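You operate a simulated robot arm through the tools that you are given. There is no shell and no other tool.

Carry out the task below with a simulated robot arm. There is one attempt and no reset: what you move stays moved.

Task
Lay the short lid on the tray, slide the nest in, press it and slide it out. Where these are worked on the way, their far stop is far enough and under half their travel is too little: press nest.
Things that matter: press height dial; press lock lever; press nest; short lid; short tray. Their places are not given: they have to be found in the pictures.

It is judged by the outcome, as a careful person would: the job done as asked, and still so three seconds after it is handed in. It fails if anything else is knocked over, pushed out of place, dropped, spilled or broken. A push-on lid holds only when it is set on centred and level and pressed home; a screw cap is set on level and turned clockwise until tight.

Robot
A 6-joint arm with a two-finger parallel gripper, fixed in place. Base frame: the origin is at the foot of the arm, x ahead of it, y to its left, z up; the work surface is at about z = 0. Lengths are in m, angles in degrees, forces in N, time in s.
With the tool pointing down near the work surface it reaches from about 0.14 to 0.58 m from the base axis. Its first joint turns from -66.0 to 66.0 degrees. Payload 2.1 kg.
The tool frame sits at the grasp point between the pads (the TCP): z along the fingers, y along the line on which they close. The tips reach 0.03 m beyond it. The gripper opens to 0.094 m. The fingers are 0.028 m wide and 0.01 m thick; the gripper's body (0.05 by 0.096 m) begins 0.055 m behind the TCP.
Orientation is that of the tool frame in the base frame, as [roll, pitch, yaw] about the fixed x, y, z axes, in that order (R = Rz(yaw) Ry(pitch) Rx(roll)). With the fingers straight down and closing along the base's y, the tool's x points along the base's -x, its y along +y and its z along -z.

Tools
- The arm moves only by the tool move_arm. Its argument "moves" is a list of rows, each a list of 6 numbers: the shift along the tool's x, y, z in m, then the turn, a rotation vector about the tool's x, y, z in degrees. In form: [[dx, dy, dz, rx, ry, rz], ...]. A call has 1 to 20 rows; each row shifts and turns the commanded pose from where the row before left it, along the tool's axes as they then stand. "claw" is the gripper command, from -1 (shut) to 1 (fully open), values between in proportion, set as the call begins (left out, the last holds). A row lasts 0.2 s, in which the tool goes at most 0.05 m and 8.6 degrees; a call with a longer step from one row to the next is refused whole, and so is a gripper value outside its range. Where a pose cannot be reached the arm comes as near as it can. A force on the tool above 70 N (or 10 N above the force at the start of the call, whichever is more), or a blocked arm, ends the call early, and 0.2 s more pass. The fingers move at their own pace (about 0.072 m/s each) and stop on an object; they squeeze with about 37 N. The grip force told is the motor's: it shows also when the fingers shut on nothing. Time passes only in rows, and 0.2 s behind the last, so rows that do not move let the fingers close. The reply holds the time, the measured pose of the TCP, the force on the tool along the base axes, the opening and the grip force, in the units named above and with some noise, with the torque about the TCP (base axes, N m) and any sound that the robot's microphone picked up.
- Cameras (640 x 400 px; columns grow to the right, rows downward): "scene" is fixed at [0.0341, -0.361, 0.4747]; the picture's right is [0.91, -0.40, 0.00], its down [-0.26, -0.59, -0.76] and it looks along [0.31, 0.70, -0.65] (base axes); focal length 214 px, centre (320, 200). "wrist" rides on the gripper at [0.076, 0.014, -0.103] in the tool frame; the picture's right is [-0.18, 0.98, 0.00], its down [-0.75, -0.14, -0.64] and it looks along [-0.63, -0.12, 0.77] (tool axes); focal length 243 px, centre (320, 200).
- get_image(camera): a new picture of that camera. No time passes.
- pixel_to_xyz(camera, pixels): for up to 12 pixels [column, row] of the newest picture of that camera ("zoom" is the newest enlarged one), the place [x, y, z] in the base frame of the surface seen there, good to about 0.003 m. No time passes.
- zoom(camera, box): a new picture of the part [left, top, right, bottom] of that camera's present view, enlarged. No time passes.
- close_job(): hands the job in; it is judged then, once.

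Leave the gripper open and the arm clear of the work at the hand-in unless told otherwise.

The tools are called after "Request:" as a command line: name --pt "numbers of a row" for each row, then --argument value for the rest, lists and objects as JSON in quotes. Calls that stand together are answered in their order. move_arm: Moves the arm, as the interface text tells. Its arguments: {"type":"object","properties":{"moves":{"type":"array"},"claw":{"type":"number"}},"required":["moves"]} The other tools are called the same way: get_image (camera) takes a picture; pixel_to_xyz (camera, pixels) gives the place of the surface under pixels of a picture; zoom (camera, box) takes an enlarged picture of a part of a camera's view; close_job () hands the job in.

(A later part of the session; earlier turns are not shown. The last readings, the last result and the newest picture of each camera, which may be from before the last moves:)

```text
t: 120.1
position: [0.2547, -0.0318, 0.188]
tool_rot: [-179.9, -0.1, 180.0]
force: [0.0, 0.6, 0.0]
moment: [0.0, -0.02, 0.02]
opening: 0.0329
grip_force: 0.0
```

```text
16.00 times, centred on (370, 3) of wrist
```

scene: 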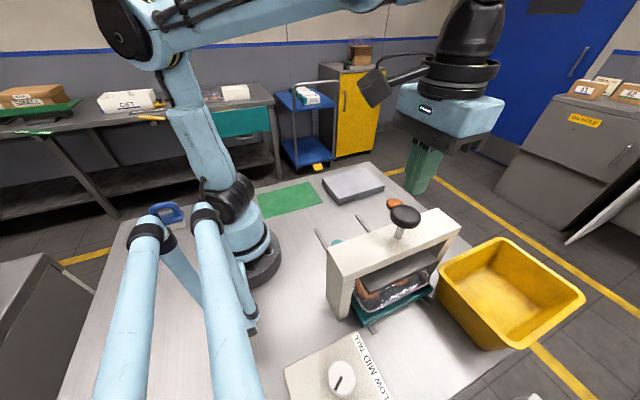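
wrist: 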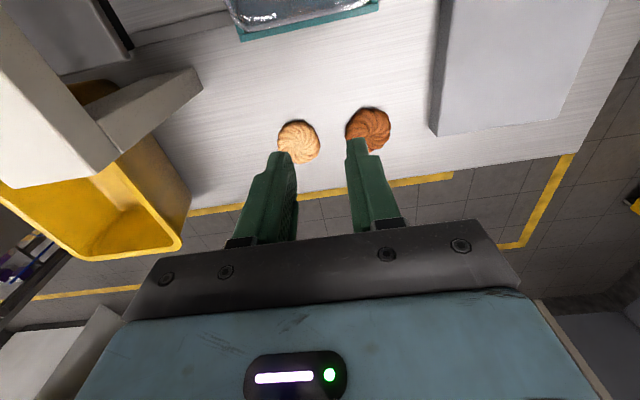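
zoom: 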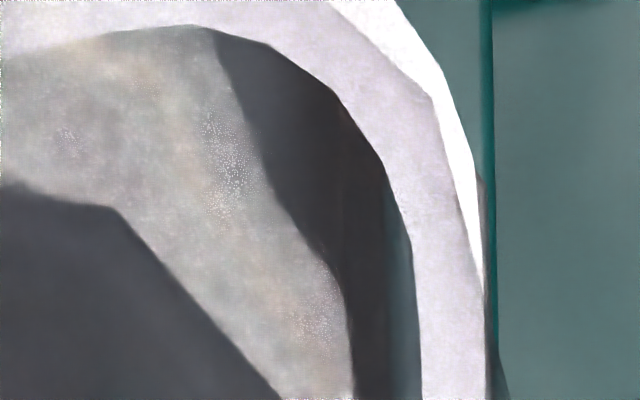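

The near edge shows a clear ≈3.5 mm overhang versus ≈0.4 mm at the far edge, so the lid must go about 1.5 mm further in +x. I check the near edge's two ends for yaw as well.

Request:
zoom --camera "wrist" --box '[250, 0, 310, 6]'

Request:
zoom --camera "wrist" --box '[325, 0, 385, 6]'

Request:
zoom --camera "wrist" --box '[225, 10, 285, 46]'

```text
10.67 times, centred on (280, 3) of wrist
```

zoom: 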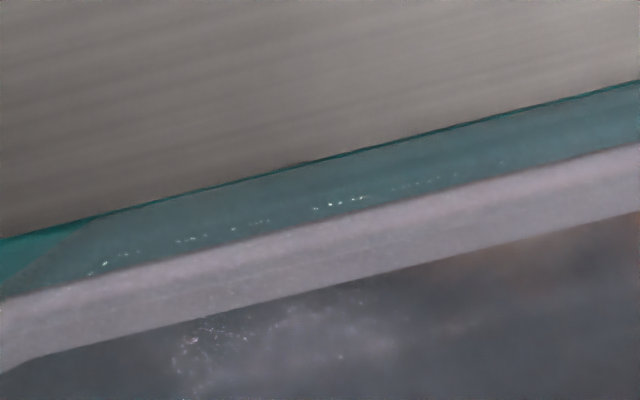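

```text
10.67 times, centred on (355, 3) of wrist
```

zoom: 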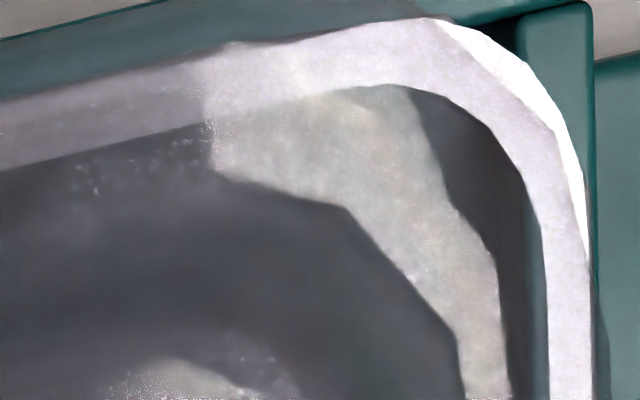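

```text
10.67 times, centred on (255, 28) of wrist
```

zoom: 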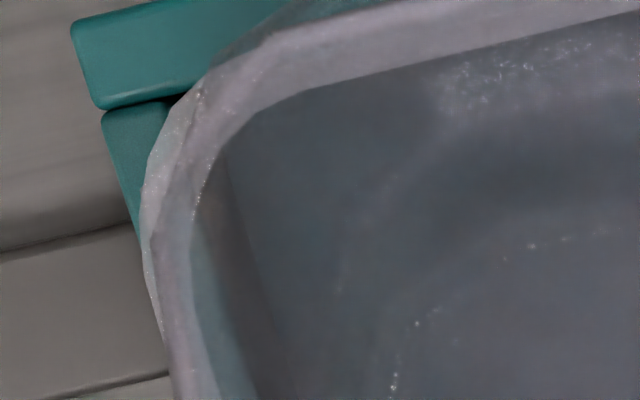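

The lid is square and centred in y; only x needs +1.5 mm. I return above the fin (command-relative: +5 mm x, +1 mm y, down) and re-grip it.

Request:
move_arm --pt "-0.005 0.001 0.02 0 0 0" --pt "0 0 0.03 0 0 0" --pt "0 0 0.02 0 0 0" --pt "0 0 0.006 0 0 0" --pt "0 0 0.003 0 0 0" --pt "0 0 0 0 0 0"

Request:
move_arm --pt "0 0 0 0 0 0" --pt "0 0 0 0 0 0" --pt "0 0 0 0 0 0" --claw -1

Request:
move_arm --pt "0 0 -0.001 0 0 0" --pt "0 0 -0.0005 0 0 0" --pt "-0.0015 0 0 0 0 0" --pt "0 0 0 0 0 0"

Request:
move_arm --pt "0 0 0.0007 0 0 0" --pt "0 0 0.0005 0 0 0" --pt "0 0 0 0 0 0"

```text
t: 121.5
position: [0.2598, -0.0299, 0.1118]
tool_rot: [-179.9, -0.1, 179.8]
force: [1.2, 0.2, 0.4]
moment: [0.03, 0.0, 0.0]
opening: 0.0329
grip_force: 0.1
```

```text
t: 122.3
position: [0.2589, -0.0299, 0.1131]
tool_rot: [-179.9, -0.1, 179.9]
force: [0.0, 0.1, -0.3]
moment: [-0.01, -0.02, -0.02]
opening: 0.0082
grip_force: 23.1
```

```text
t: 123.3
position: [0.2622, -0.0298, 0.114]
tool_rot: [-179.9, -0.2, 179.8]
force: [-0.4, -0.3, 0.9]
moment: [0.01, 0.03, 0.02]
opening: 0.0082
grip_force: 23.6
```

```text
t: 124.1
position: [0.2613, -0.0294, 0.1135]
tool_rot: [-179.9, -0.1, 179.9]
force: [1.6, -0.2, -0.2]
moment: [0.01, 0.0, -0.01]
opening: 0.0082
grip_force: 23.0
```

Request:
move_arm --pt "0 0 0.0005 0 0 0" --pt "0 0 0 0 0 0"

Request:
move_arm --pt "0 0 0.0005 0 0 0" --pt "0 0 0 0 0 0"

Request:
move_arm --pt "0 0 0.0004 0 0 0" --pt "0 0 0 0 0 0"

```text
t: 124.7
position: [0.2609, -0.0296, 0.1118]
tool_rot: [-179.9, -0.1, 179.9]
force: [0.1, 0.6, 0.0]
moment: [-0.01, -0.02, 0.02]
opening: 0.008
grip_force: 23.1
```

```text
t: 125.3
position: [0.2624, -0.0299, 0.1129]
tool_rot: [-179.8, 0.0, 180.0]
force: [0.3, -0.4, 1.1]
moment: [0.01, 0.06, -0.02]
opening: 0.0079
grip_force: 23.4
```

```text
t: 125.9
position: [0.2622, -0.0309, 0.1124]
tool_rot: [-179.9, -0.1, 179.9]
force: [1.7, 0.5, 4.5]
moment: [-0.02, 0.33, -0.04]
opening: 0.0081
grip_force: 23.2
```

Touching the near side first (4.5 N). A little more to level, then ease off and release.

Request:
move_arm --pt "0 0 0.0004 0 0 0" --pt "0 0 0 0 0 0"

Request:
move_arm --pt "0 0 0 0 0 0" --pt "0 0 0 0 0 0" --pt "0 0 0 0 0 0" --claw -0.3

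Request:
move_arm --pt "0 0 -0.01 0 0 0" --pt "0 0 -0.03 0 0 0" --pt "0 0 -0.04 0 0 0" --pt "0 0 0 0 0 0" --pt "0 0 0 0 0 0"

Request:
zoom --camera "wrist" --box '[225, 0, 265, 10]'

Request:
zoom --camera "wrist" --box '[325, 0, 385, 6]'

Request:
zoom --camera "wrist" --box '[250, 0, 310, 6]'

```text
t: 126.5
position: [0.2608, -0.0308, 0.112]
tool_rot: [-179.9, -0.1, 180.0]
force: [-1.5, 0.2, 7.0]
moment: [0.01, 0.62, -0.01]
opening: 0.0081
grip_force: 22.9
```

```text
t: 127.3
position: [0.261, -0.0304, 0.112]
tool_rot: [-179.9, -0.1, 179.9]
force: [-0.1, 0.1, 0.0]
moment: [-0.01, 0.03, 0.02]
opening: 0.0328
grip_force: 0.2
```

```text
t: 128.5
position: [0.261, -0.0287, 0.192]
tool_rot: [-179.9, -0.1, 179.9]
force: [0.6, -0.3, 1.4]
moment: [0.03, -0.03, 0.02]
opening: 0.033
grip_force: 0.1
```

```text
16.00 times, centred on (245, 5) of wrist
```

zoom: 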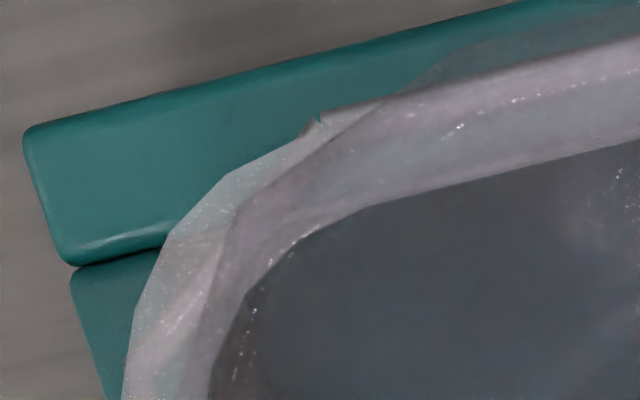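

```text
10.67 times, centred on (355, 3) of wrist
```

zoom: 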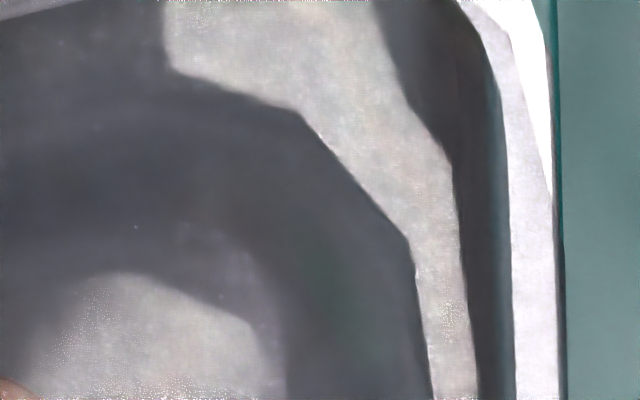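

```text
10.67 times, centred on (280, 3) of wrist
```

zoom: 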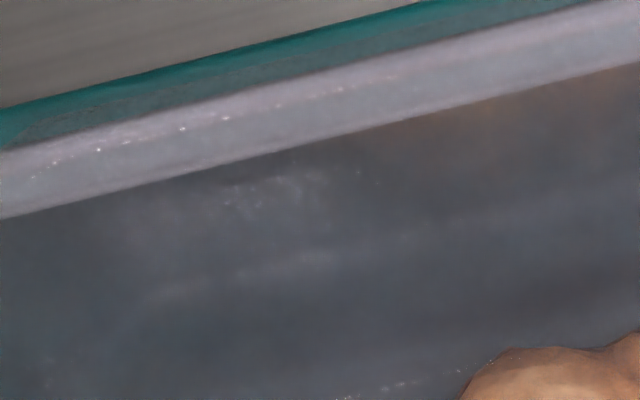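

The near overhang is now only ≈1.3 mm. Checking the far edge from straight above again.

Request:
move_arm --pt "-0.0375 0 0 0 0 0" --pt "-0.0375 0 0 0 0 0" --pt "-0.0375 0 0 0 0 0" --pt "-0.0375 0 0 0 0 0" --pt "0 0 0 0 0 0" --pt "0 0 0 0 0 0"

Request:
zoom --camera "wrist" --box '[285, 0, 325, 25]'

Request:
zoom --camera "wrist" --box '[225, 5, 265, 30]'

Request:
zoom --camera "wrist" --box '[350, 0, 390, 20]'

```text
t: 129.9
position: [0.4142, -0.0305, 0.1922]
tool_rot: [-179.9, 0.0, 179.9]
force: [0.4, 0.2, -0.2]
moment: [0.0, 0.0, 0.01]
opening: 0.0326
grip_force: 0.1
```

```text
16.00 times, centred on (305, 12) of wrist
```

zoom: 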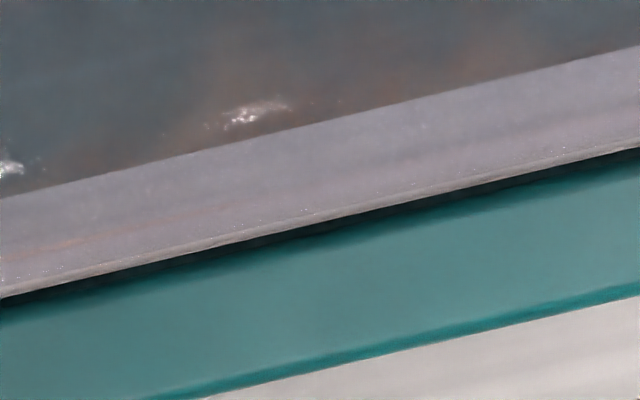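

```text
16.00 times, centred on (245, 18) of wrist
```

zoom: 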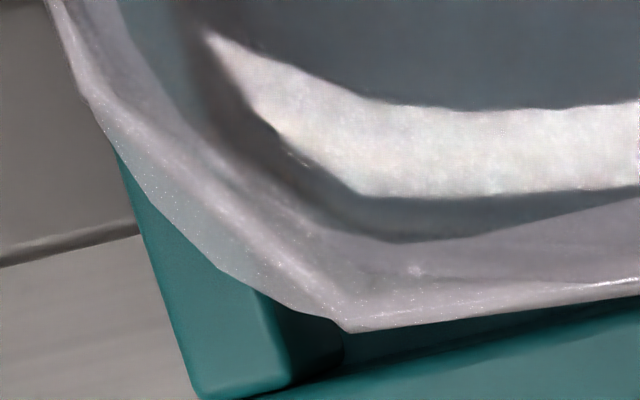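

```text
16.00 times, centred on (370, 10) of wrist
```

zoom: 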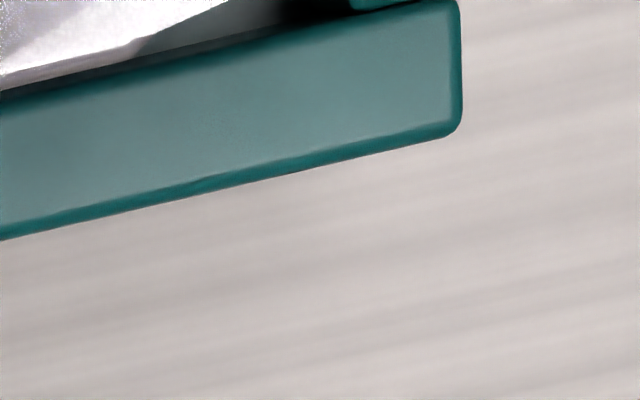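

The thin line inside the far rim band is the lid's own edge: before it sat ≈2.4 mm inside the rim's outer edge, now it nearly coincides with it. So the true offset had been ≈3 mm, and is now under 1 mm. I zoom tighter here to measure the remainder.

Request:
zoom --camera "wrist" --box '[297, 7, 313, 17]'

Request:
zoom --camera "wrist" --box '[327, 2, 343, 12]'

Request:
zoom --camera "wrist" --box '[267, 14, 283, 24]'

Request:
zoom --camera "wrist" --box '[340, 0, 364, 10]'

```text
16.00 times, centred on (305, 12) of wrist
```

zoom: 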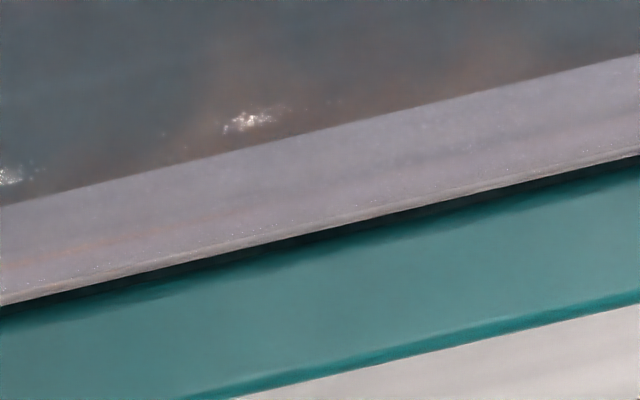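

```text
16.00 times, centred on (335, 7) of wrist
```

zoom: 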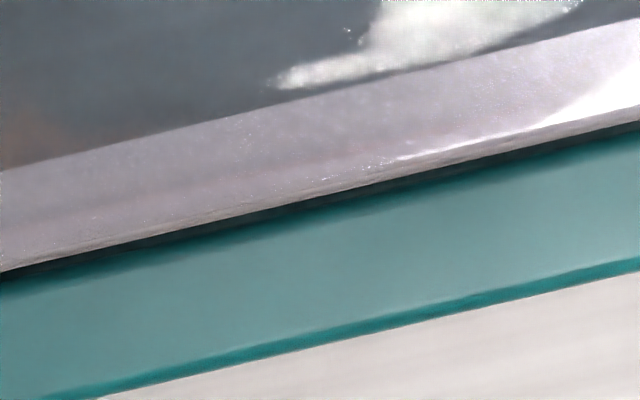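

```text
16.00 times, centred on (275, 19) of wrist
```

zoom: 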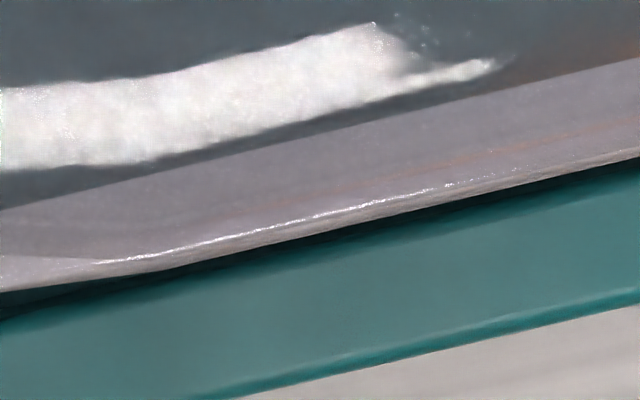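

```text
16.00 times, centred on (352, 5) of wrist
```

zoom: 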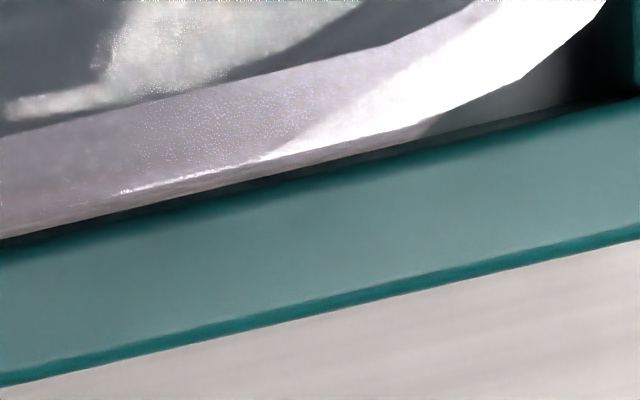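

The remaining offset is about -0.95 mm in x (lid edge 0.6 mm inside at the far end, 1.3 mm outside at the near end); y is symmetric. I go back, re-grip, and shift by +0.95 mm.

Request:
move_arm --pt "0.0375 0 0 0 0 0" --pt "0.0375 0 0 0 0 0" --pt "0.0375 0 0 0 0 0" --pt "0.0375 0 0 0 0 0" --pt "0 0 0.03 0 0 0" --pt "0 0 0.03 0 0 0" --pt "0 0 0.014 0 0 0" --pt "0 0 0.0055 0 0 0" --pt "0 0 0 0 0 0"

Request:
move_arm --pt "0 0 0 0 0 0" --pt "0 0 0 0 0 0" --pt "0 0 0 0 0 0" --claw -1

Request:
move_arm --pt "0 0 -0.001 0 0 0" --pt "0 0 -0.0005 0 0 0" --pt "-0.00095 0 0 0 0 0" --pt "0 0 0 0 0 0"

Request:
move_arm --pt "0 0 0.0007 0 0 0" --pt "0 0 0.0007 0 0 0" --pt "0 0 0 0 0 0"

Request:
move_arm --pt "0 0 0.0005 0 0 0" --pt "0 0 0 0 0 0"

```text
t: 131.9
position: [0.2625, -0.0298, 0.1128]
tool_rot: [-179.8, -0.1, 179.9]
force: [0.4, 0.3, 0.1]
moment: [0.0, -0.02, -0.01]
opening: 0.0328
grip_force: 0.1
```

```text
t: 132.7
position: [0.2624, -0.0285, 0.1132]
tool_rot: [-179.8, -0.2, 179.8]
force: [0.9, -0.3, -0.9]
moment: [-0.02, 0.0, 0.02]
opening: 0.008
grip_force: 23.1
```

```text
t: 133.7
position: [0.2629, -0.0302, 0.1132]
tool_rot: [-179.9, -0.1, 179.9]
force: [-0.5, -0.2, -0.2]
moment: [-0.01, 0.0, -0.01]
opening: 0.008
grip_force: 23.7
```

```text
t: 134.5
position: [0.2626, -0.0293, 0.1124]
tool_rot: [-179.8, -0.2, 179.9]
force: [-0.5, 0.1, 7.9]
moment: [-0.04, 0.05, 0.0]
opening: 0.0077
grip_force: 23.7
```

```text
t: 135.1
position: [0.2623, -0.0286, 0.1124]
tool_rot: [-180.0, 0.0, 179.9]
force: [1.1, 0.6, 20.5]
moment: [0.01, 0.03, -0.01]
opening: 0.0083
grip_force: 23.0
```

Now the contact is even: 8 N then 20 N with practically no moment – level. Ease off and release, then verify near and far edges.

Request:
move_arm --pt "0 0 -0.0007 0 0 0" --pt "0 0 0 0 0 0"

Request:
move_arm --pt "0 0 0 0 0 0" --pt "0 0 0 0 0 0" --pt "0 0 0 0 0 0" --claw -0.3

Request:
move_arm --pt "0 0 -0.01 0 0 0" --pt "0 0 -0.03 0 0 0" --pt "0 0 -0.04 0 0 0" --pt "0 0 0 0 0 0" --pt "0 0 0 0 0 0"

Request:
zoom --camera "wrist" --box '[225, 0, 265, 10]'

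Request:
zoom --camera "wrist" --box '[265, 0, 305, 6]'

Request:
move_arm --pt "-0.0375 0 0 0 0 0" --pt "-0.0375 0 0 0 0 0" --pt "-0.0375 0 0 0 0 0" --pt "-0.0375 0 0 0 0 0" --pt "0 0 0 0 0 0" --pt "0 0 0 0 0 0"

Request:
zoom --camera "wrist" --box '[267, 14, 283, 24]'

Request:
zoom --camera "wrist" --box '[340, 0, 364, 10]'

Request:
zoom --camera "wrist" --box '[225, 5, 265, 30]'

```text
t: 135.7
position: [0.2632, -0.0296, 0.1126]
tool_rot: [-179.9, 0.0, 179.9]
force: [1.8, -1.1, 9.3]
moment: [-0.04, -0.09, -0.01]
opening: 0.0079
grip_force: 22.8
```

```text
t: 136.5
position: [0.2622, -0.0296, 0.1118]
tool_rot: [-180.0, -0.1, 179.8]
force: [0.3, 0.1, -0.2]
moment: [0.01, -0.02, -0.01]
opening: 0.033
grip_force: 0.2
```

```text
t: 137.7
position: [0.2621, -0.0292, 0.1925]
tool_rot: [-180.0, -0.1, 179.9]
force: [-0.8, -0.5, 0.2]
moment: [0.05, 0.02, -0.02]
opening: 0.0328
grip_force: 0.1
```

```text
16.00 times, centred on (245, 5) of wrist
```

zoom: 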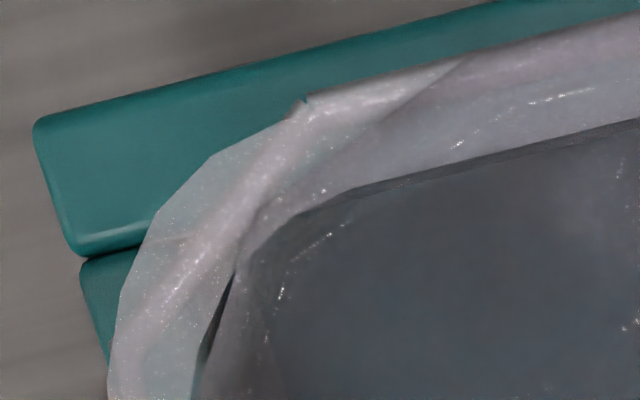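

```text
16.00 times, centred on (285, 3) of wrist
```

zoom: 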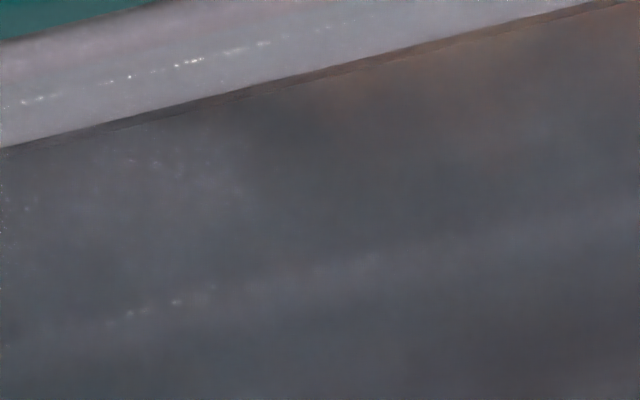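

```text
t: 139.1
position: [0.4152, -0.0314, 0.1927]
tool_rot: [-179.9, -0.1, 179.9]
force: [0.4, -0.3, -0.6]
moment: [0.0, 0.06, 0.02]
opening: 0.033
grip_force: 0.1
```

```text
16.00 times, centred on (275, 19) of wrist
```

zoom: 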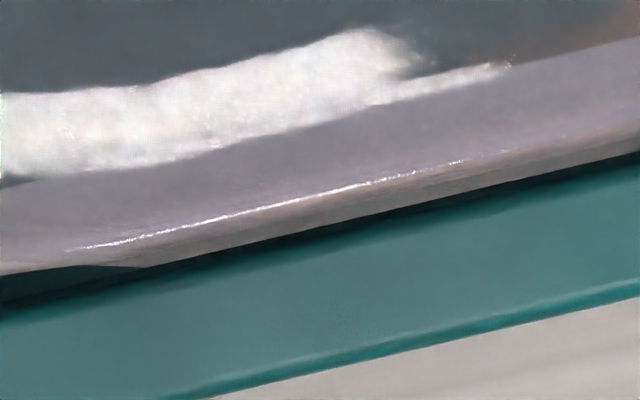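

```text
16.00 times, centred on (352, 5) of wrist
```

zoom: 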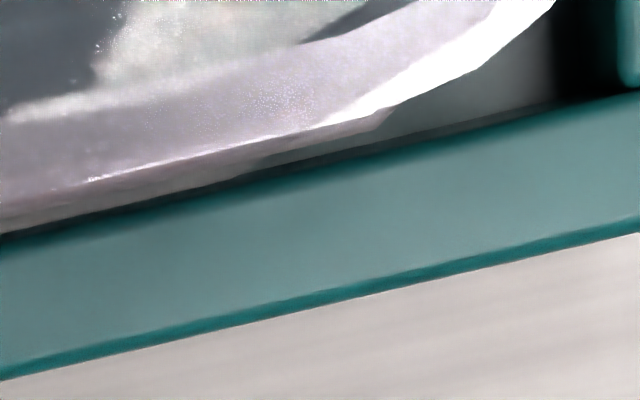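

```text
16.00 times, centred on (245, 18) of wrist
```

zoom: 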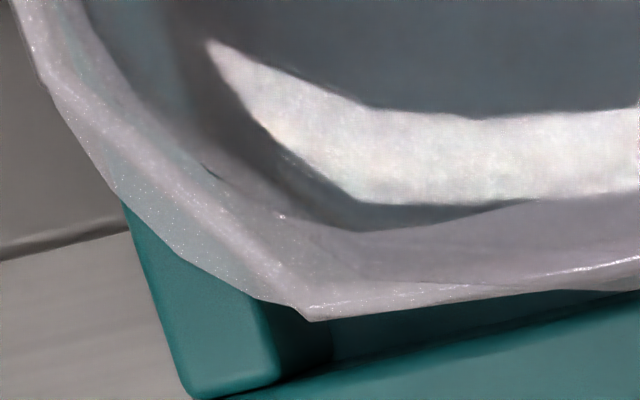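

Now near overhang ≈0 and far ≈+0.8–1 mm: centred within about 0.5 mm in x. Quick straight-down check of the right and left edges once more.

Request:
move_arm --pt "0.0325 0.0147 0 0 0 0" --pt "0.0325 0.0147 0 0 0 0" --pt "0.0325 0.0146 0 0 0 0" --pt "0 0 0 0 0 0" --pt "0 0 0 0 0 0"

Request:
zoom --camera "wrist" --box '[300, 0, 340, 25]'

Request:
move_arm --pt "0 -0.0383 0 0 0 0" --pt "0 -0.0383 0 0 0 0" --pt "0 -0.0384 0 0 0 0" --pt "0 0 0 0 0 0" --pt "0 0 0 0 0 0"

Request:
zoom --camera "wrist" --box '[300, 0, 340, 25]'

```text
t: 140.3
position: [0.3147, 0.0127, 0.192]
tool_rot: [-180.0, -0.1, 179.9]
force: [-0.1, -0.5, 0.5]
moment: [0.02, 0.03, -0.01]
opening: 0.0327
grip_force: 0.1
```

```text
16.00 times, centred on (320, 12) of wrist
```

zoom: 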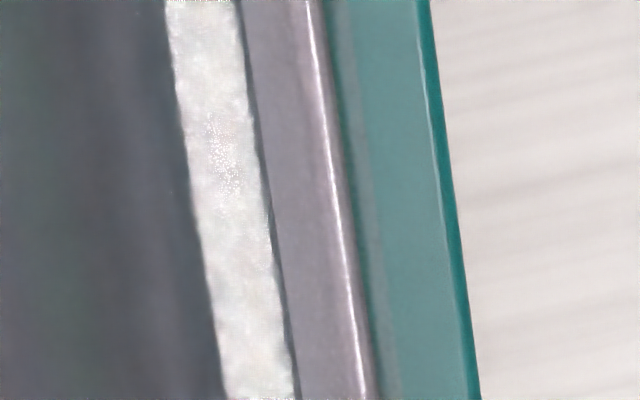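

```text
t: 141.5
position: [0.3142, -0.1027, 0.191]
tool_rot: [-179.9, 0.0, 179.9]
force: [0.1, 0.6, 0.2]
moment: [0.01, 0.0, -0.01]
opening: 0.0327
grip_force: 0.0
```

```text
16.00 times, centred on (320, 12) of wrist
```

zoom: 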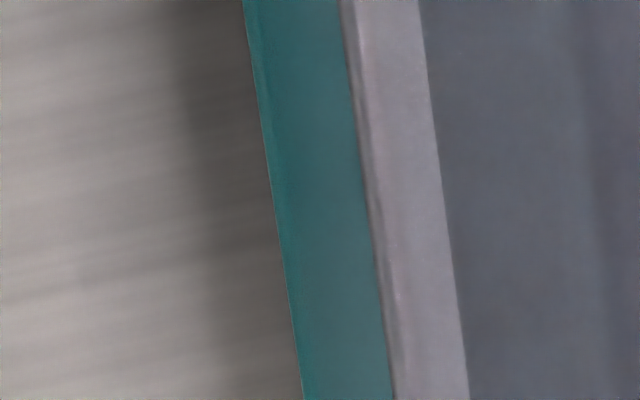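

Centred in y to within ≈0.4 mm too. Now repeat the pressing: go back to the nest knob at (0.2015,0.0745) with ≈50 mm opening.

Request:
move_arm --pt "0.0225 0.0355 0 0 0 0" --pt "0.0225 0.0355 0 0 0 0" --pt "0.0225 0.0355 0 0 0 0" --pt "0.0225 0.0355 0 0 0 0" --pt "0.0225 0.0355 0 0 0 0" --pt "0 0 0.03 0 0 0" --pt "0 0 0.03 0 0 0" --pt "0 0 0 0 0 0" --claw 0.064

Request:
get_image --camera "wrist"

```text
t: 143.3
position: [0.2032, 0.0754, 0.1319]
tool_rot: [-179.9, -0.1, 179.9]
force: [0.2, -0.2, -0.3]
moment: [0.0, 0.0, 0.02]
opening: 0.0497
grip_force: 0.0
```

```text
taken
```

wrist: 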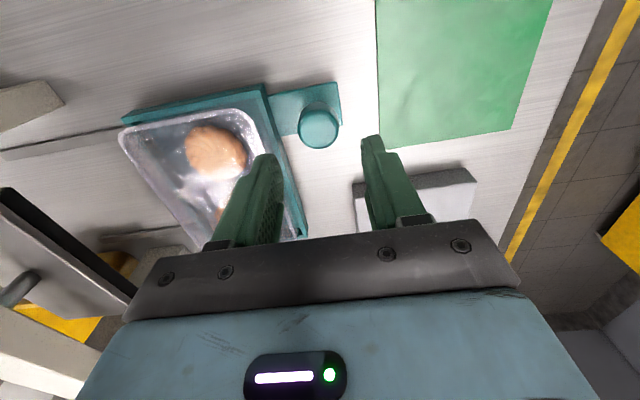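

The knob is at (319,126), centred between the fingers as before. Descend to z≈0.066, close loosely to ≈34.5 mm.

Request:
move_arm --pt "0.001 0 0.03 0 0 0" --pt "0 0 0.02 0 0 0" --pt "0 0 0.01 0 0 0" --pt "0 0 0.005 0 0 0" --pt "0 0 0 0 0 0"

Request:
move_arm --pt "0 0 0 0 0 0" --pt "0 0 0 0 0 0" --claw -0.266

Request:
move_arm --pt "0 -0.001 0 0 0 0" --pt "0 -0.002 0 0 0 0" --pt "0 -0.003 0 0 0 0" --pt "0 -0.004 0 0 0 0" --pt "0 -0.004 0 0 0 0" --pt "0 -0.004 0 0 0 0" --pt "0 -0.004 0 0 0 0" --pt "0 -0.004 0 0 0 0" --pt "0 -0.004 0 0 0 0" --pt "0 -0.004 0 0 0 0" --pt "0 -0.004 0 0 0 0" --pt "0 -0.003 0 0 0 0" --pt "0 -0.002 0 0 0 0" --pt "0 0 0 0 0 0"

Request:
zoom --camera "scene" --box '[290, 170, 420, 270]'

```text
t: 144.5
position: [0.2016, 0.0769, 0.0678]
tool_rot: [-179.9, -0.1, 180.0]
force: [0.6, -0.7, -0.3]
moment: [0.01, 0.0, 0.02]
opening: 0.0501
grip_force: 0.0
```

```text
t: 145.1
position: [0.2016, 0.0767, 0.0674]
tool_rot: [-180.0, 0.0, 179.9]
force: [0.1, -2.1, -1.6]
moment: [-0.02, 0.0, -0.02]
opening: 0.0361
grip_force: 1.4
```

```text
t: 148.1
position: [0.2018, 0.0331, 0.0676]
tool_rot: [-180.0, -0.1, 180.0]
force: [-0.1, 1.8, -0.5]
moment: [0.02, 0.01, 0.0]
opening: 0.0351
grip_force: 0.9
```

```text
4.00 times, centred on (355, 220) of scene
```

zoom: 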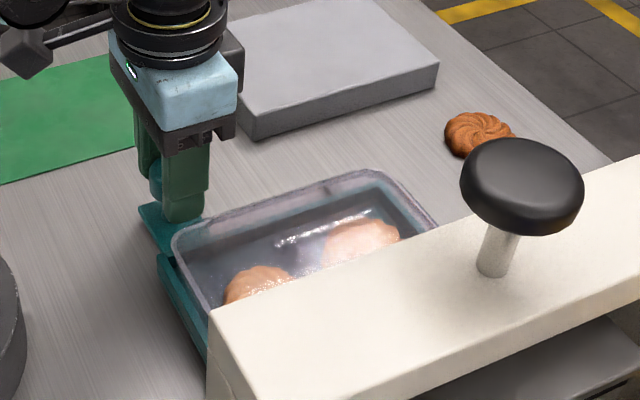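

Sliding smoothly at ≈1.8 N. Continuing in.

Request:
move_arm --pt "0 -0.002 0 0 0 0" --pt "0 -0.003 0 0 0 0" --pt "0 -0.004 0 0 0 0" --pt "0 -0.004 0 0 0 0" --pt "0 -0.004 0 0 0 0" --pt "0 -0.004 0 0 0 0" --pt "0 -0.004 0 0 0 0" --pt "0 -0.004 0 0 0 0" --pt "0 -0.004 0 0 0 0" --pt "0 -0.004 0 0 0 0" --pt "0 -0.004 0 0 0 0" --pt "0 -0.004 0 0 0 0" --pt "0 -0.003 0 0 0 0" --pt "0 -0.002 0 0 0 0" --pt "0 0 0 0 0 0"

Request:
move_arm --pt "0 -0.002 0 0 0 0" --pt "0 -0.003 0 0 0 0" --pt "0 -0.004 0 0 0 0" --pt "0 -0.004 0 0 0 0" --pt "0 -0.004 0 0 0 0" --pt "0 -0.004 0 0 0 0" --pt "0 -0.004 0 0 0 0" --pt "0 -0.004 0 0 0 0" --pt "0 -0.003 0 0 0 0" --pt "0 -0.003 0 0 0 0" --pt "0 -0.002 0 0 0 0" --pt "0 0 0 0 0 0"

Request:
zoom --camera "scene" --box '[290, 190, 450, 310]'

```text
t: 151.3
position: [0.2003, -0.0164, 0.0676]
tool_rot: [-179.9, 0.0, 179.9]
force: [0.0, 1.6, 0.5]
moment: [0.02, -0.01, -0.03]
opening: 0.0352
grip_force: 0.5
```

```text
t: 153.9
position: [0.2019, -0.0537, 0.0671]
tool_rot: [-179.9, -0.1, 179.9]
force: [-0.6, 1.0, -0.4]
moment: [0.01, 0.02, 0.02]
opening: 0.0349
grip_force: 0.6
```

```text
3.33 times, centred on (370, 250) of scene
```

zoom: 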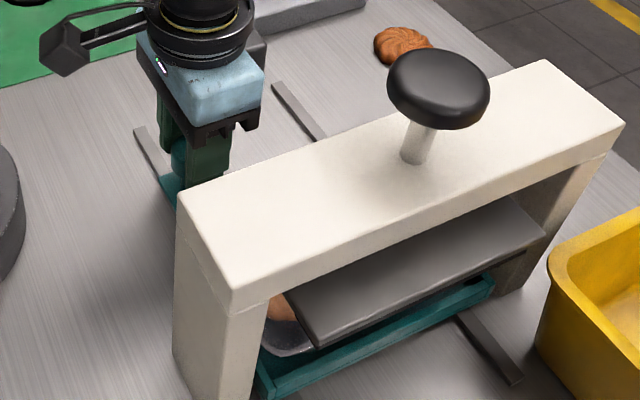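

About 33 mm left to the far stop. Continuing with smaller steps at the end.

Request:
move_arm --pt "0 -0.002 0 0 0 0" --pt "0 -0.003 0 0 0 0" --pt "0 -0.004 0 0 0 0" --pt "0 -0.004 0 0 0 0" --pt "0 -0.004 0 0 0 0" --pt "0 -0.003 0 0 0 0" --pt "0 -0.003 0 0 0 0" --pt "0 -0.002 0 0 0 0" --pt "0 -0.001 0 0 0 0" --pt "0 0 0 0 0 0"

Request:
move_arm --pt "0 -0.002 0 0 0 0" --pt "0 -0.002 0 0 0 0" --pt "0 -0.002 0 0 0 0" --pt "0 -0.001 0 0 0 0" --pt "0 0 0 0 0 0"

Request:
move_arm --pt "0 -0.001 0 0 0 0" --pt "0 -0.001 0 0 0 0" --pt "0 0 0 0 0 0"

```text
t: 156.1
position: [0.2012, -0.0791, 0.0669]
tool_rot: [-179.8, -0.2, 179.9]
force: [0.0, 1.4, -0.9]
moment: [-0.01, 0.03, 0.01]
opening: 0.035
grip_force: 0.4
```

```text
t: 157.3
position: [0.201, -0.087, 0.0672]
tool_rot: [-179.9, 0.0, 179.9]
force: [0.9, 1.9, 1.0]
moment: [0.03, -0.07, 0.01]
opening: 0.0353
grip_force: 0.6
```

```text
t: 158.1
position: [0.201, -0.0889, 0.0672]
tool_rot: [-180.0, -0.2, 179.9]
force: [1.7, 7.4, 3.1]
moment: [0.2, -0.08, 0.0]
opening: 0.0384
grip_force: 3.6
```

The far stop is reached (7 N, fingers spreading). Back off from the knob, rise, close, and move above the press knob.

Request:
move_arm --pt "0 0.0015 0 0 0 0" --pt "0 0.0015 0 0 0 0" --pt "0 0.0005 -0.01 0 0 0" --pt "0 0 -0.03 0 0 0" --pt "0 0 -0.04 0 0 0" --pt "0 0 -0.04 0 0 0" --pt "0 0 -0.041 0 0 0" --pt "0 0 -0.041 0 0 0" --pt "0 0 -0.041 0 0 0" --pt "-0.014 -0.0258 0 0 0 0" --pt "-0.014 -0.0258 0 0 0 0" --pt "-0.014 -0.0258 0 0 0 0" --pt "-0.0142 -0.0258 0 0 0 0" --pt "0 0 0 0 0 0"

Request:
move_arm --pt "0 0 0.015 0 0 0" --pt "0 0 0.015 0 0 0" --pt "0 0 0 0 0 0" --pt "0 0 0 0 0 0" --claw -1

Request:
zoom --camera "scene" --box '[330, 150, 470, 320]'

Request:
get_image --camera "wrist"

```text
t: 161.1
position: [0.2556, -0.1903, 0.3105]
tool_rot: [-179.9, -0.1, 179.9]
force: [0.1, 0.3, 0.3]
moment: [-0.01, -0.01, -0.01]
opening: 0.0348
grip_force: 0.1
```

```text
t: 162.1
position: [0.2575, -0.1883, 0.2821]
tool_rot: [-179.9, 0.0, 179.8]
force: [-0.5, 0.5, -0.4]
moment: [-0.02, 0.0, 0.01]
opening: 0.0002
grip_force: 33.0
```

```text
2.35 times, centred on (400, 235) of scene
```

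zoom: 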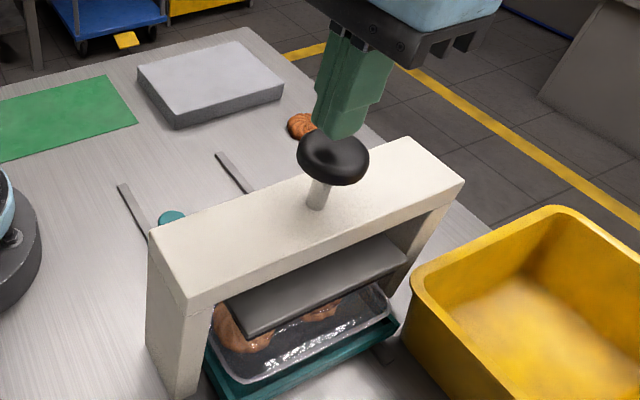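

```text
taken
```

wrist: 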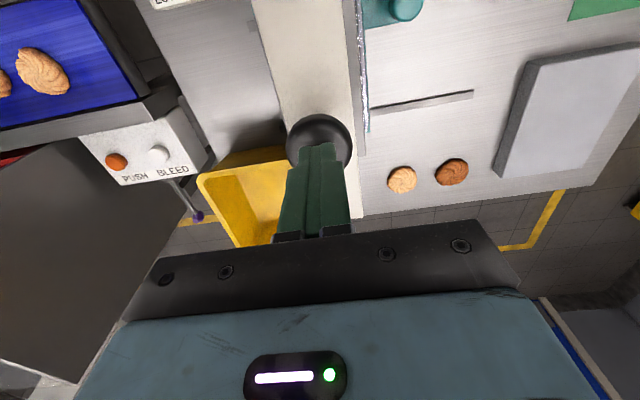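

Above the press knob. Pressing down gradually again, with finer steps near the lid.

Request:
move_arm --pt "0 0 0.01 0 0 0" --pt "0 0 0.008 0 0 0" --pt "0 0 0.004 0 0 0" --pt "0 0 0.003 0 0 0" --pt "0 0 0 0 0 0"

Request:
move_arm --pt "0 0 0.001 0 0 0" --pt "0 0 0.001 0 0 0" --pt "0 0 0 0 0 0"

Request:
move_arm --pt "0 0 0.001 0 0 0" --pt "0 0 0 0 0 0"

Request:
move_arm --pt "0 0 0.0007 0 0 0" --pt "0 0 0 0 0 0"

```text
t: 163.3
position: [0.2574, -0.1885, 0.2567]
tool_rot: [-179.9, 0.0, 179.9]
force: [-2.5, 0.6, 2.6]
moment: [0.01, 0.09, -0.01]
opening: 0.0001
grip_force: 33.1
```

```text
t: 164.1
position: [0.2577, -0.1883, 0.2525]
tool_rot: [-179.9, 0.0, 180.0]
force: [1.9, -0.5, 2.7]
moment: [0.01, -0.08, 0.0]
opening: 0.0003
grip_force: 33.1
```

```text
t: 164.7
position: [0.2558, -0.1874, 0.2523]
tool_rot: [-179.9, -0.1, 179.9]
force: [2.5, -1.9, 2.0]
moment: [-0.07, -0.06, 0.0]
opening: 0.0002
grip_force: 32.5
```

```text
t: 165.3
position: [0.2581, -0.1883, 0.2515]
tool_rot: [180.0, -0.1, 179.9]
force: [-2.0, 0.0, 0.9]
moment: [-0.03, -0.13, 0.04]
opening: 0.0001
grip_force: 32.6
```

Already at .2515 with just 2 N – lower than last time's stop. Continuing in 0.7 mm steps.

Request:
move_arm --pt "0 0 0.0007 0 0 0" --pt "0 0 0 0 0 0"

Request:
move_arm --pt "0 0 0.0007 0 0 0" --pt "0 0 0 0 0 0"

Request:
move_arm --pt "0 0 0.0007 0 0 0" --pt "0 0 0 0 0 0"

```text
t: 165.9
position: [0.2576, -0.1875, 0.2517]
tool_rot: [-179.9, -0.1, 179.9]
force: [-2.6, 0.3, 3.4]
moment: [0.0, 0.11, 0.0]
opening: 0.0002
grip_force: 33.1
```

```text
t: 166.5
position: [0.2574, -0.1878, 0.2507]
tool_rot: [-179.9, -0.2, 179.9]
force: [-1.7, -1.3, 3.0]
moment: [-0.07, 0.07, 0.02]
opening: 0.0001
grip_force: 33.0
```

```text
t: 167.1
position: [0.2574, -0.188, 0.249]
tool_rot: [-179.9, 0.0, 179.9]
force: [0.1, 0.4, 3.4]
moment: [0.07, -0.02, 0.0]
opening: 0.0
grip_force: 33.5
```

Now at .249 still only 3.4 N: the lid indeed sits lower this time. Continuing.

Request:
move_arm --pt "0 0 0.0007 0 0 0" --pt "0 0 0 0 0 0"

Request:
move_arm --pt "0 0 0.0007 0 0 0" --pt "0 0 0 0 0 0"

Request:
move_arm --pt "0 0 0.0007 0 0 0" --pt "0 0 0 0 0 0"

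Request:
zoom --camera "scene" --box '[345, 255, 445, 335]'

```text
t: 167.7
position: [0.2581, -0.1876, 0.2494]
tool_rot: [-179.9, -0.1, 179.9]
force: [-2.3, 2.0, 3.1]
moment: [0.01, 0.06, -0.03]
opening: 0.0001
grip_force: 32.7
```

```text
t: 168.3
position: [0.2594, -0.1882, 0.2475]
tool_rot: [-180.0, -0.1, -180.0]
force: [-1.3, -1.1, 3.3]
moment: [0.0, 0.05, -0.01]
opening: 0.0
grip_force: 32.9
```

```text
t: 168.9
position: [0.2582, -0.1891, 0.2466]
tool_rot: [-179.9, 0.0, 179.9]
force: [2.3, -1.6, 3.7]
moment: [-0.03, -0.09, 0.0]
opening: 0.0
grip_force: 32.9
```

```text
5.00 times, centred on (395, 295) of scene
```

zoom: 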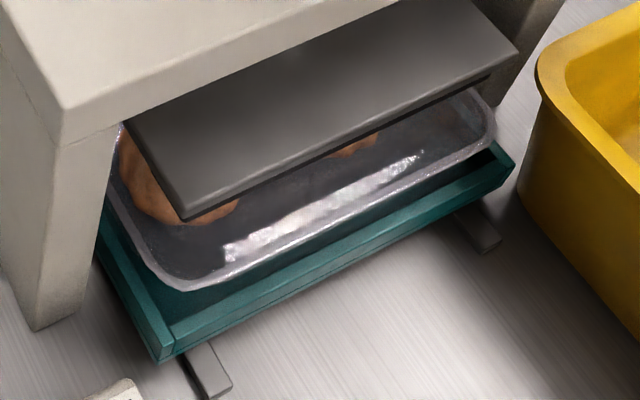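

Still light. Continuing until it meets the lid.

Request:
move_arm --pt "0 0 0.0007 0 0 0" --pt "0 0 0 0 0 0"

Request:
move_arm --pt "0 0 0.0007 0 0 0" --pt "0 0 0 0 0 0"

Request:
move_arm --pt "0 0 0.0007 0 0 0" --pt "0 0 0 0 0 0"

```text
t: 169.5
position: [0.2572, -0.1881, 0.247]
tool_rot: [-180.0, -0.2, 179.9]
force: [3.1, -0.7, 3.0]
moment: [0.03, -0.13, -0.01]
opening: 0.0
grip_force: 33.2
```

```text
t: 170.1
position: [0.2579, -0.1878, 0.246]
tool_rot: [180.0, 0.1, 179.8]
force: [4.5, 1.1, 8.4]
moment: [0.03, -0.17, -0.01]
opening: 0.0
grip_force: 33.2
```

```text
t: 170.7
position: [0.2588, -0.1875, 0.2442]
tool_rot: [180.0, -0.1, 179.9]
force: [-1.5, 3.2, 19.8]
moment: [0.0, -0.05, 0.11]
opening: 0.0001
grip_force: 33.3
```

Contact now begins at about .2455, ~7 mm lower than the first time, and the force is building (20 N). Pressing on to about 60 N.

Request:
move_arm --pt "0 0 0.0006 0 0 0" --pt "0 0 0 0 0 0"

Request:
move_arm --pt "0 0 0.0006 0 0 0" --pt "0 0 0 0 0 0"

Request:
zoom --camera "scene" --box '[345, 255, 445, 335]'

```text
t: 171.3
position: [0.2571, -0.1885, 0.2454]
tool_rot: [-180.0, 0.0, 180.0]
force: [0.0, 4.8, 33.5]
moment: [0.11, -0.17, -0.06]
opening: 0.0
grip_force: 33.2
```

```text
t: 171.9
position: [0.2593, -0.1879, 0.2458]
tool_rot: [179.9, 0.0, 179.8]
force: [0.5, 7.1, 42.9]
moment: [0.09, -0.24, -0.04]
opening: 0.0
grip_force: 33.0
```

```text
5.00 times, centred on (395, 295) of scene
```

zoom: 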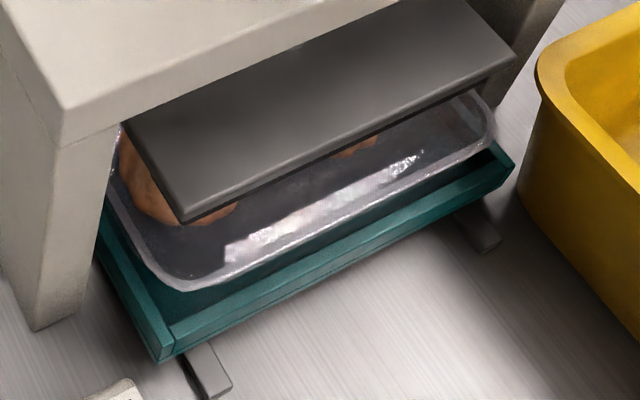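

Request:
move_arm --pt "0 0 0.0006 0 0 0" --pt "0 0 0 0 0 0"

Request:
move_arm --pt "0 0 0.0004 0 0 0" --pt "0 0 0 0 0 0" --pt "0 0 0 0 0 0" --pt "0 0 0 0 0 0"

```text
t: 172.5
position: [0.2582, -0.1888, 0.245]
tool_rot: [-179.9, -0.1, 179.9]
force: [2.8, 5.5, 52.5]
moment: [0.09, -0.31, 0.05]
opening: 0.0
grip_force: 32.6
```

```text
t: 173.5
position: [0.258, -0.1885, 0.2448]
tool_rot: [-180.0, 0.0, 179.8]
force: [4.3, 6.0, 59.1]
moment: [0.08, -0.42, 0.07]
opening: 0.0
grip_force: 32.7
```

59 N held. A final touch more, then release and raise.

Request:
move_arm --pt "0 0 0.0003 0 0 0" --pt "0 0 0 0 0 0" --pt "0 0 0 0 0 0"

Request:
move_arm --pt "0 0 -0.002 0 0 0" --pt "0 0 -0.004 0 0 0" --pt "0 0 -0.006 0 0 0" --pt "0 0 -0.01 0 0 0" --pt "0 0 -0.02 0 0 0" --pt "0 0 -0.023 0 0 0" --pt "0 0 0 0 0 0"

Request:
zoom --camera "scene" --box '[345, 255, 445, 335]'

```text
t: 174.3
position: [0.2571, -0.187, 0.2444]
tool_rot: [-180.0, 0.0, 179.8]
force: [1.1, 9.8, 61.5]
moment: [0.22, -0.42, 0.03]
opening: 0.0
grip_force: 33.0
```

```text
t: 175.9
position: [0.257, -0.189, 0.3098]
tool_rot: [-179.9, -0.1, 179.9]
force: [0.4, 0.3, 0.5]
moment: [-0.01, 0.02, 0.01]
opening: 0.0
grip_force: 33.3
```

```text
5.00 times, centred on (395, 295) of scene
```

zoom: 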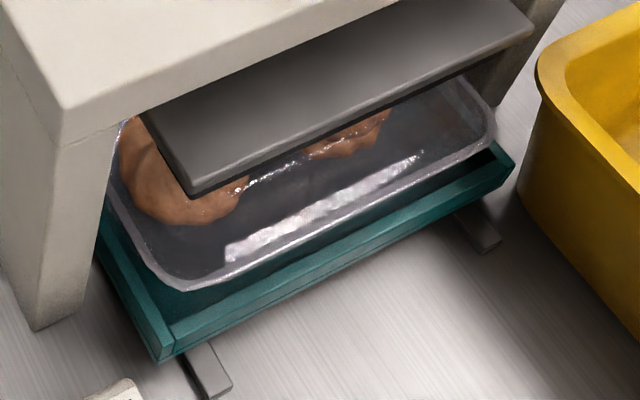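

Platen is back up. Sliding the nest out again: to the knob at (0.2015,-0.0845) with ≈45 mm opening.

Request:
move_arm --pt "0.014 0.026 0 0 0 0" --pt "0.014 0.026 0 0 0 0" --pt "0.014 0.026 0 0 0 0" --pt "0.014 0.026 0 0 0 0" --pt "0 0 0.045 0 0 0" --pt "0 0 0.045 0 0 0" --pt "0 0 0.045 0 0 0" --pt "0 0 0.045 0 0 0" --pt "0 0 0 0 0 0" --claw -0.05

Request:
get_image --camera "wrist"

```text
t: 177.9
position: [0.1998, -0.0818, 0.1256]
tool_rot: [-179.9, -0.1, 179.9]
force: [0.4, 0.1, 0.2]
moment: [-0.02, -0.01, -0.02]
opening: 0.0447
grip_force: 0.1
```

```text
taken
```

wrist: 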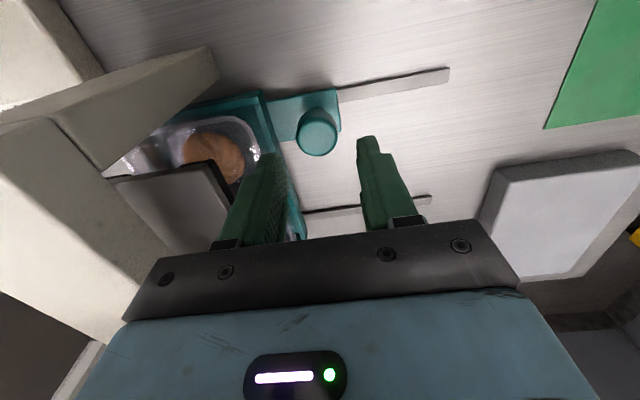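

The knob is at (317,131) as before. I correct -2 mm in y, descend to z≈0.067, close loosely and pull out.

Request:
move_arm --pt "-0.001 -0.0018 0.02 0 0 0" --pt "0 0 0.02 0 0 0" --pt "0 0 0.013 0 0 0" --pt "0 0 0.006 0 0 0" --pt "0 0 0 0 0 0"

Request:
move_arm --pt "0 0 0 0 0 0" --pt "0 0 0 0 0 0" --claw -0.266

Request:
move_arm --pt "0 0.001 0 0 0 0" --pt "0 0.002 0 0 0 0" --pt "0 0.003 0 0 0 0" --pt "0 0.004 0 0 0 0" --pt "0 0.004 0 0 0 0" --pt "0 0.004 0 0 0 0" --pt "0 0.004 0 0 0 0" --pt "0 0.004 0 0 0 0" --pt "0 0.004 0 0 0 0" --pt "0 0.004 0 0 0 0" --pt "0 0.004 0 0 0 0" --pt "0 0.004 0 0 0 0" --pt "0 0.004 0 0 0 0" --pt "0 0.004 0 0 0 0" --pt "0 0.004 0 0 0 0" --pt "0 0.003 0 0 0 0" --pt "0 0.002 0 0 0 0" --pt "0 0 0 0 0 0"

Request:
zoom --camera "scene" --box '[290, 190, 450, 310]'

```text
t: 179.1
position: [0.2011, -0.0859, 0.0677]
tool_rot: [-179.8, -0.1, 179.9]
force: [0.5, 0.3, -0.3]
moment: [0.0, 0.0, -0.01]
opening: 0.0443
grip_force: 0.0
```

```text
t: 179.7
position: [0.2007, -0.0841, 0.0691]
tool_rot: [-179.8, -0.1, 179.9]
force: [0.4, 0.4, 0.1]
moment: [0.0, 0.02, -0.02]
opening: 0.0346
grip_force: 0.0
```

```text
t: 183.5
position: [0.2025, -0.0269, 0.0683]
tool_rot: [-179.9, -0.1, 179.9]
force: [-0.8, -0.9, 1.0]
moment: [-0.04, 0.04, -0.02]
opening: 0.0352
grip_force: 0.5
```

```text
3.33 times, centred on (370, 250) of scene
```

zoom: 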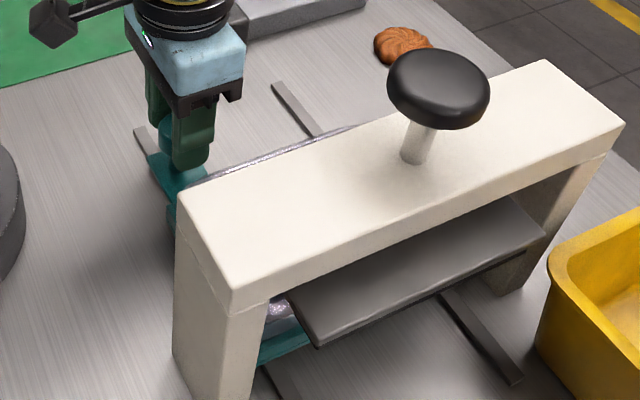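

Coming out smoothly. Continuing to the out stop.

Request:
move_arm --pt "0 0.002 0 0 0 0" --pt "0 0.003 0 0 0 0" --pt "0 0.004 0 0 0 0" --pt "0 0.004 0 0 0 0" --pt "0 0.004 0 0 0 0" --pt "0 0.004 0 0 0 0" --pt "0 0.004 0 0 0 0" --pt "0 0.004 0 0 0 0" --pt "0 0.004 0 0 0 0" --pt "0 0.004 0 0 0 0" --pt "0 0.004 0 0 0 0" --pt "0 0.004 0 0 0 0" --pt "0 0.004 0 0 0 0" --pt "0 0.004 0 0 0 0" --pt "0 0.004 0 0 0 0" --pt "0 0.003 0 0 0 0" --pt "0 0.002 0 0 0 0" --pt "0 0 0 0 0 0"

Request:
move_arm --pt "0 0.002 0 0 0 0" --pt "0 0.003 0 0 0 0" --pt "0 0.004 0 0 0 0" --pt "0 0.004 0 0 0 0" --pt "0 0.004 0 0 0 0" --pt "0 0.004 0 0 0 0" --pt "0 0.004 0 0 0 0" --pt "0 0.004 0 0 0 0" --pt "0 0.003 0 0 0 0" --pt "0 0.003 0 0 0 0" --pt "0 0.002 0 0 0 0" --pt "0 0.001 0 0 0 0" --pt "0 0 0 0 0 0"

Request:
move_arm --pt "0 0.001 0 0 0 0" --pt "0 0.001 0 0 0 0" --pt "0 0.001 0 0 0 0" --pt "0 0 0 0 0 0"

```text
t: 187.3
position: [0.2013, 0.0364, 0.0688]
tool_rot: [-180.0, -0.1, 179.9]
force: [1.3, -1.8, -0.5]
moment: [-0.03, 0.0, 0.03]
opening: 0.0353
grip_force: 0.5
```

```text
t: 190.1
position: [0.2031, 0.0733, 0.0691]
tool_rot: [-179.9, -0.1, 179.9]
force: [-0.1, -0.5, -0.4]
moment: [-0.02, 0.02, -0.01]
opening: 0.035
grip_force: 0.8
```

```text
t: 191.1
position: [0.2026, 0.076, 0.0685]
tool_rot: [-179.9, -0.1, 179.8]
force: [0.7, -0.5, -0.6]
moment: [-0.02, -0.01, 0.03]
opening: 0.035
grip_force: 0.9
```

Request:
move_arm --pt "0 0.001 0 0 0 0" --pt "0 0.001 0 0 0 0" --pt "0 0 0 0 0 0"

Request:
zoom --camera "scene" --box '[300, 175, 400, 255]'

```text
t: 191.9
position: [0.2021, 0.0765, 0.0686]
tool_rot: [-180.0, -0.1, 179.9]
force: [1.0, -5.0, 2.8]
moment: [-0.2, 0.02, 0.04]
opening: 0.0381
grip_force: 3.5
```

```text
5.00 times, centred on (350, 215) of scene
```

zoom: 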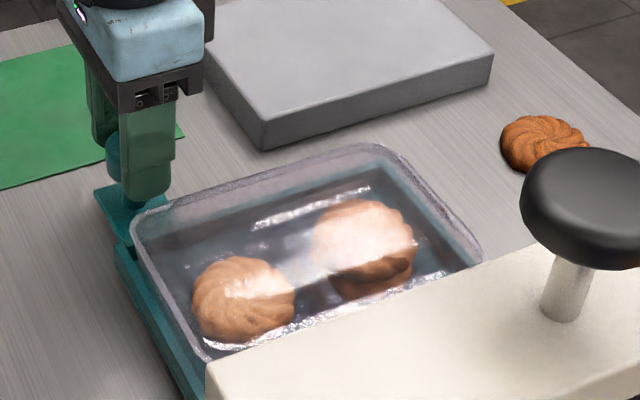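

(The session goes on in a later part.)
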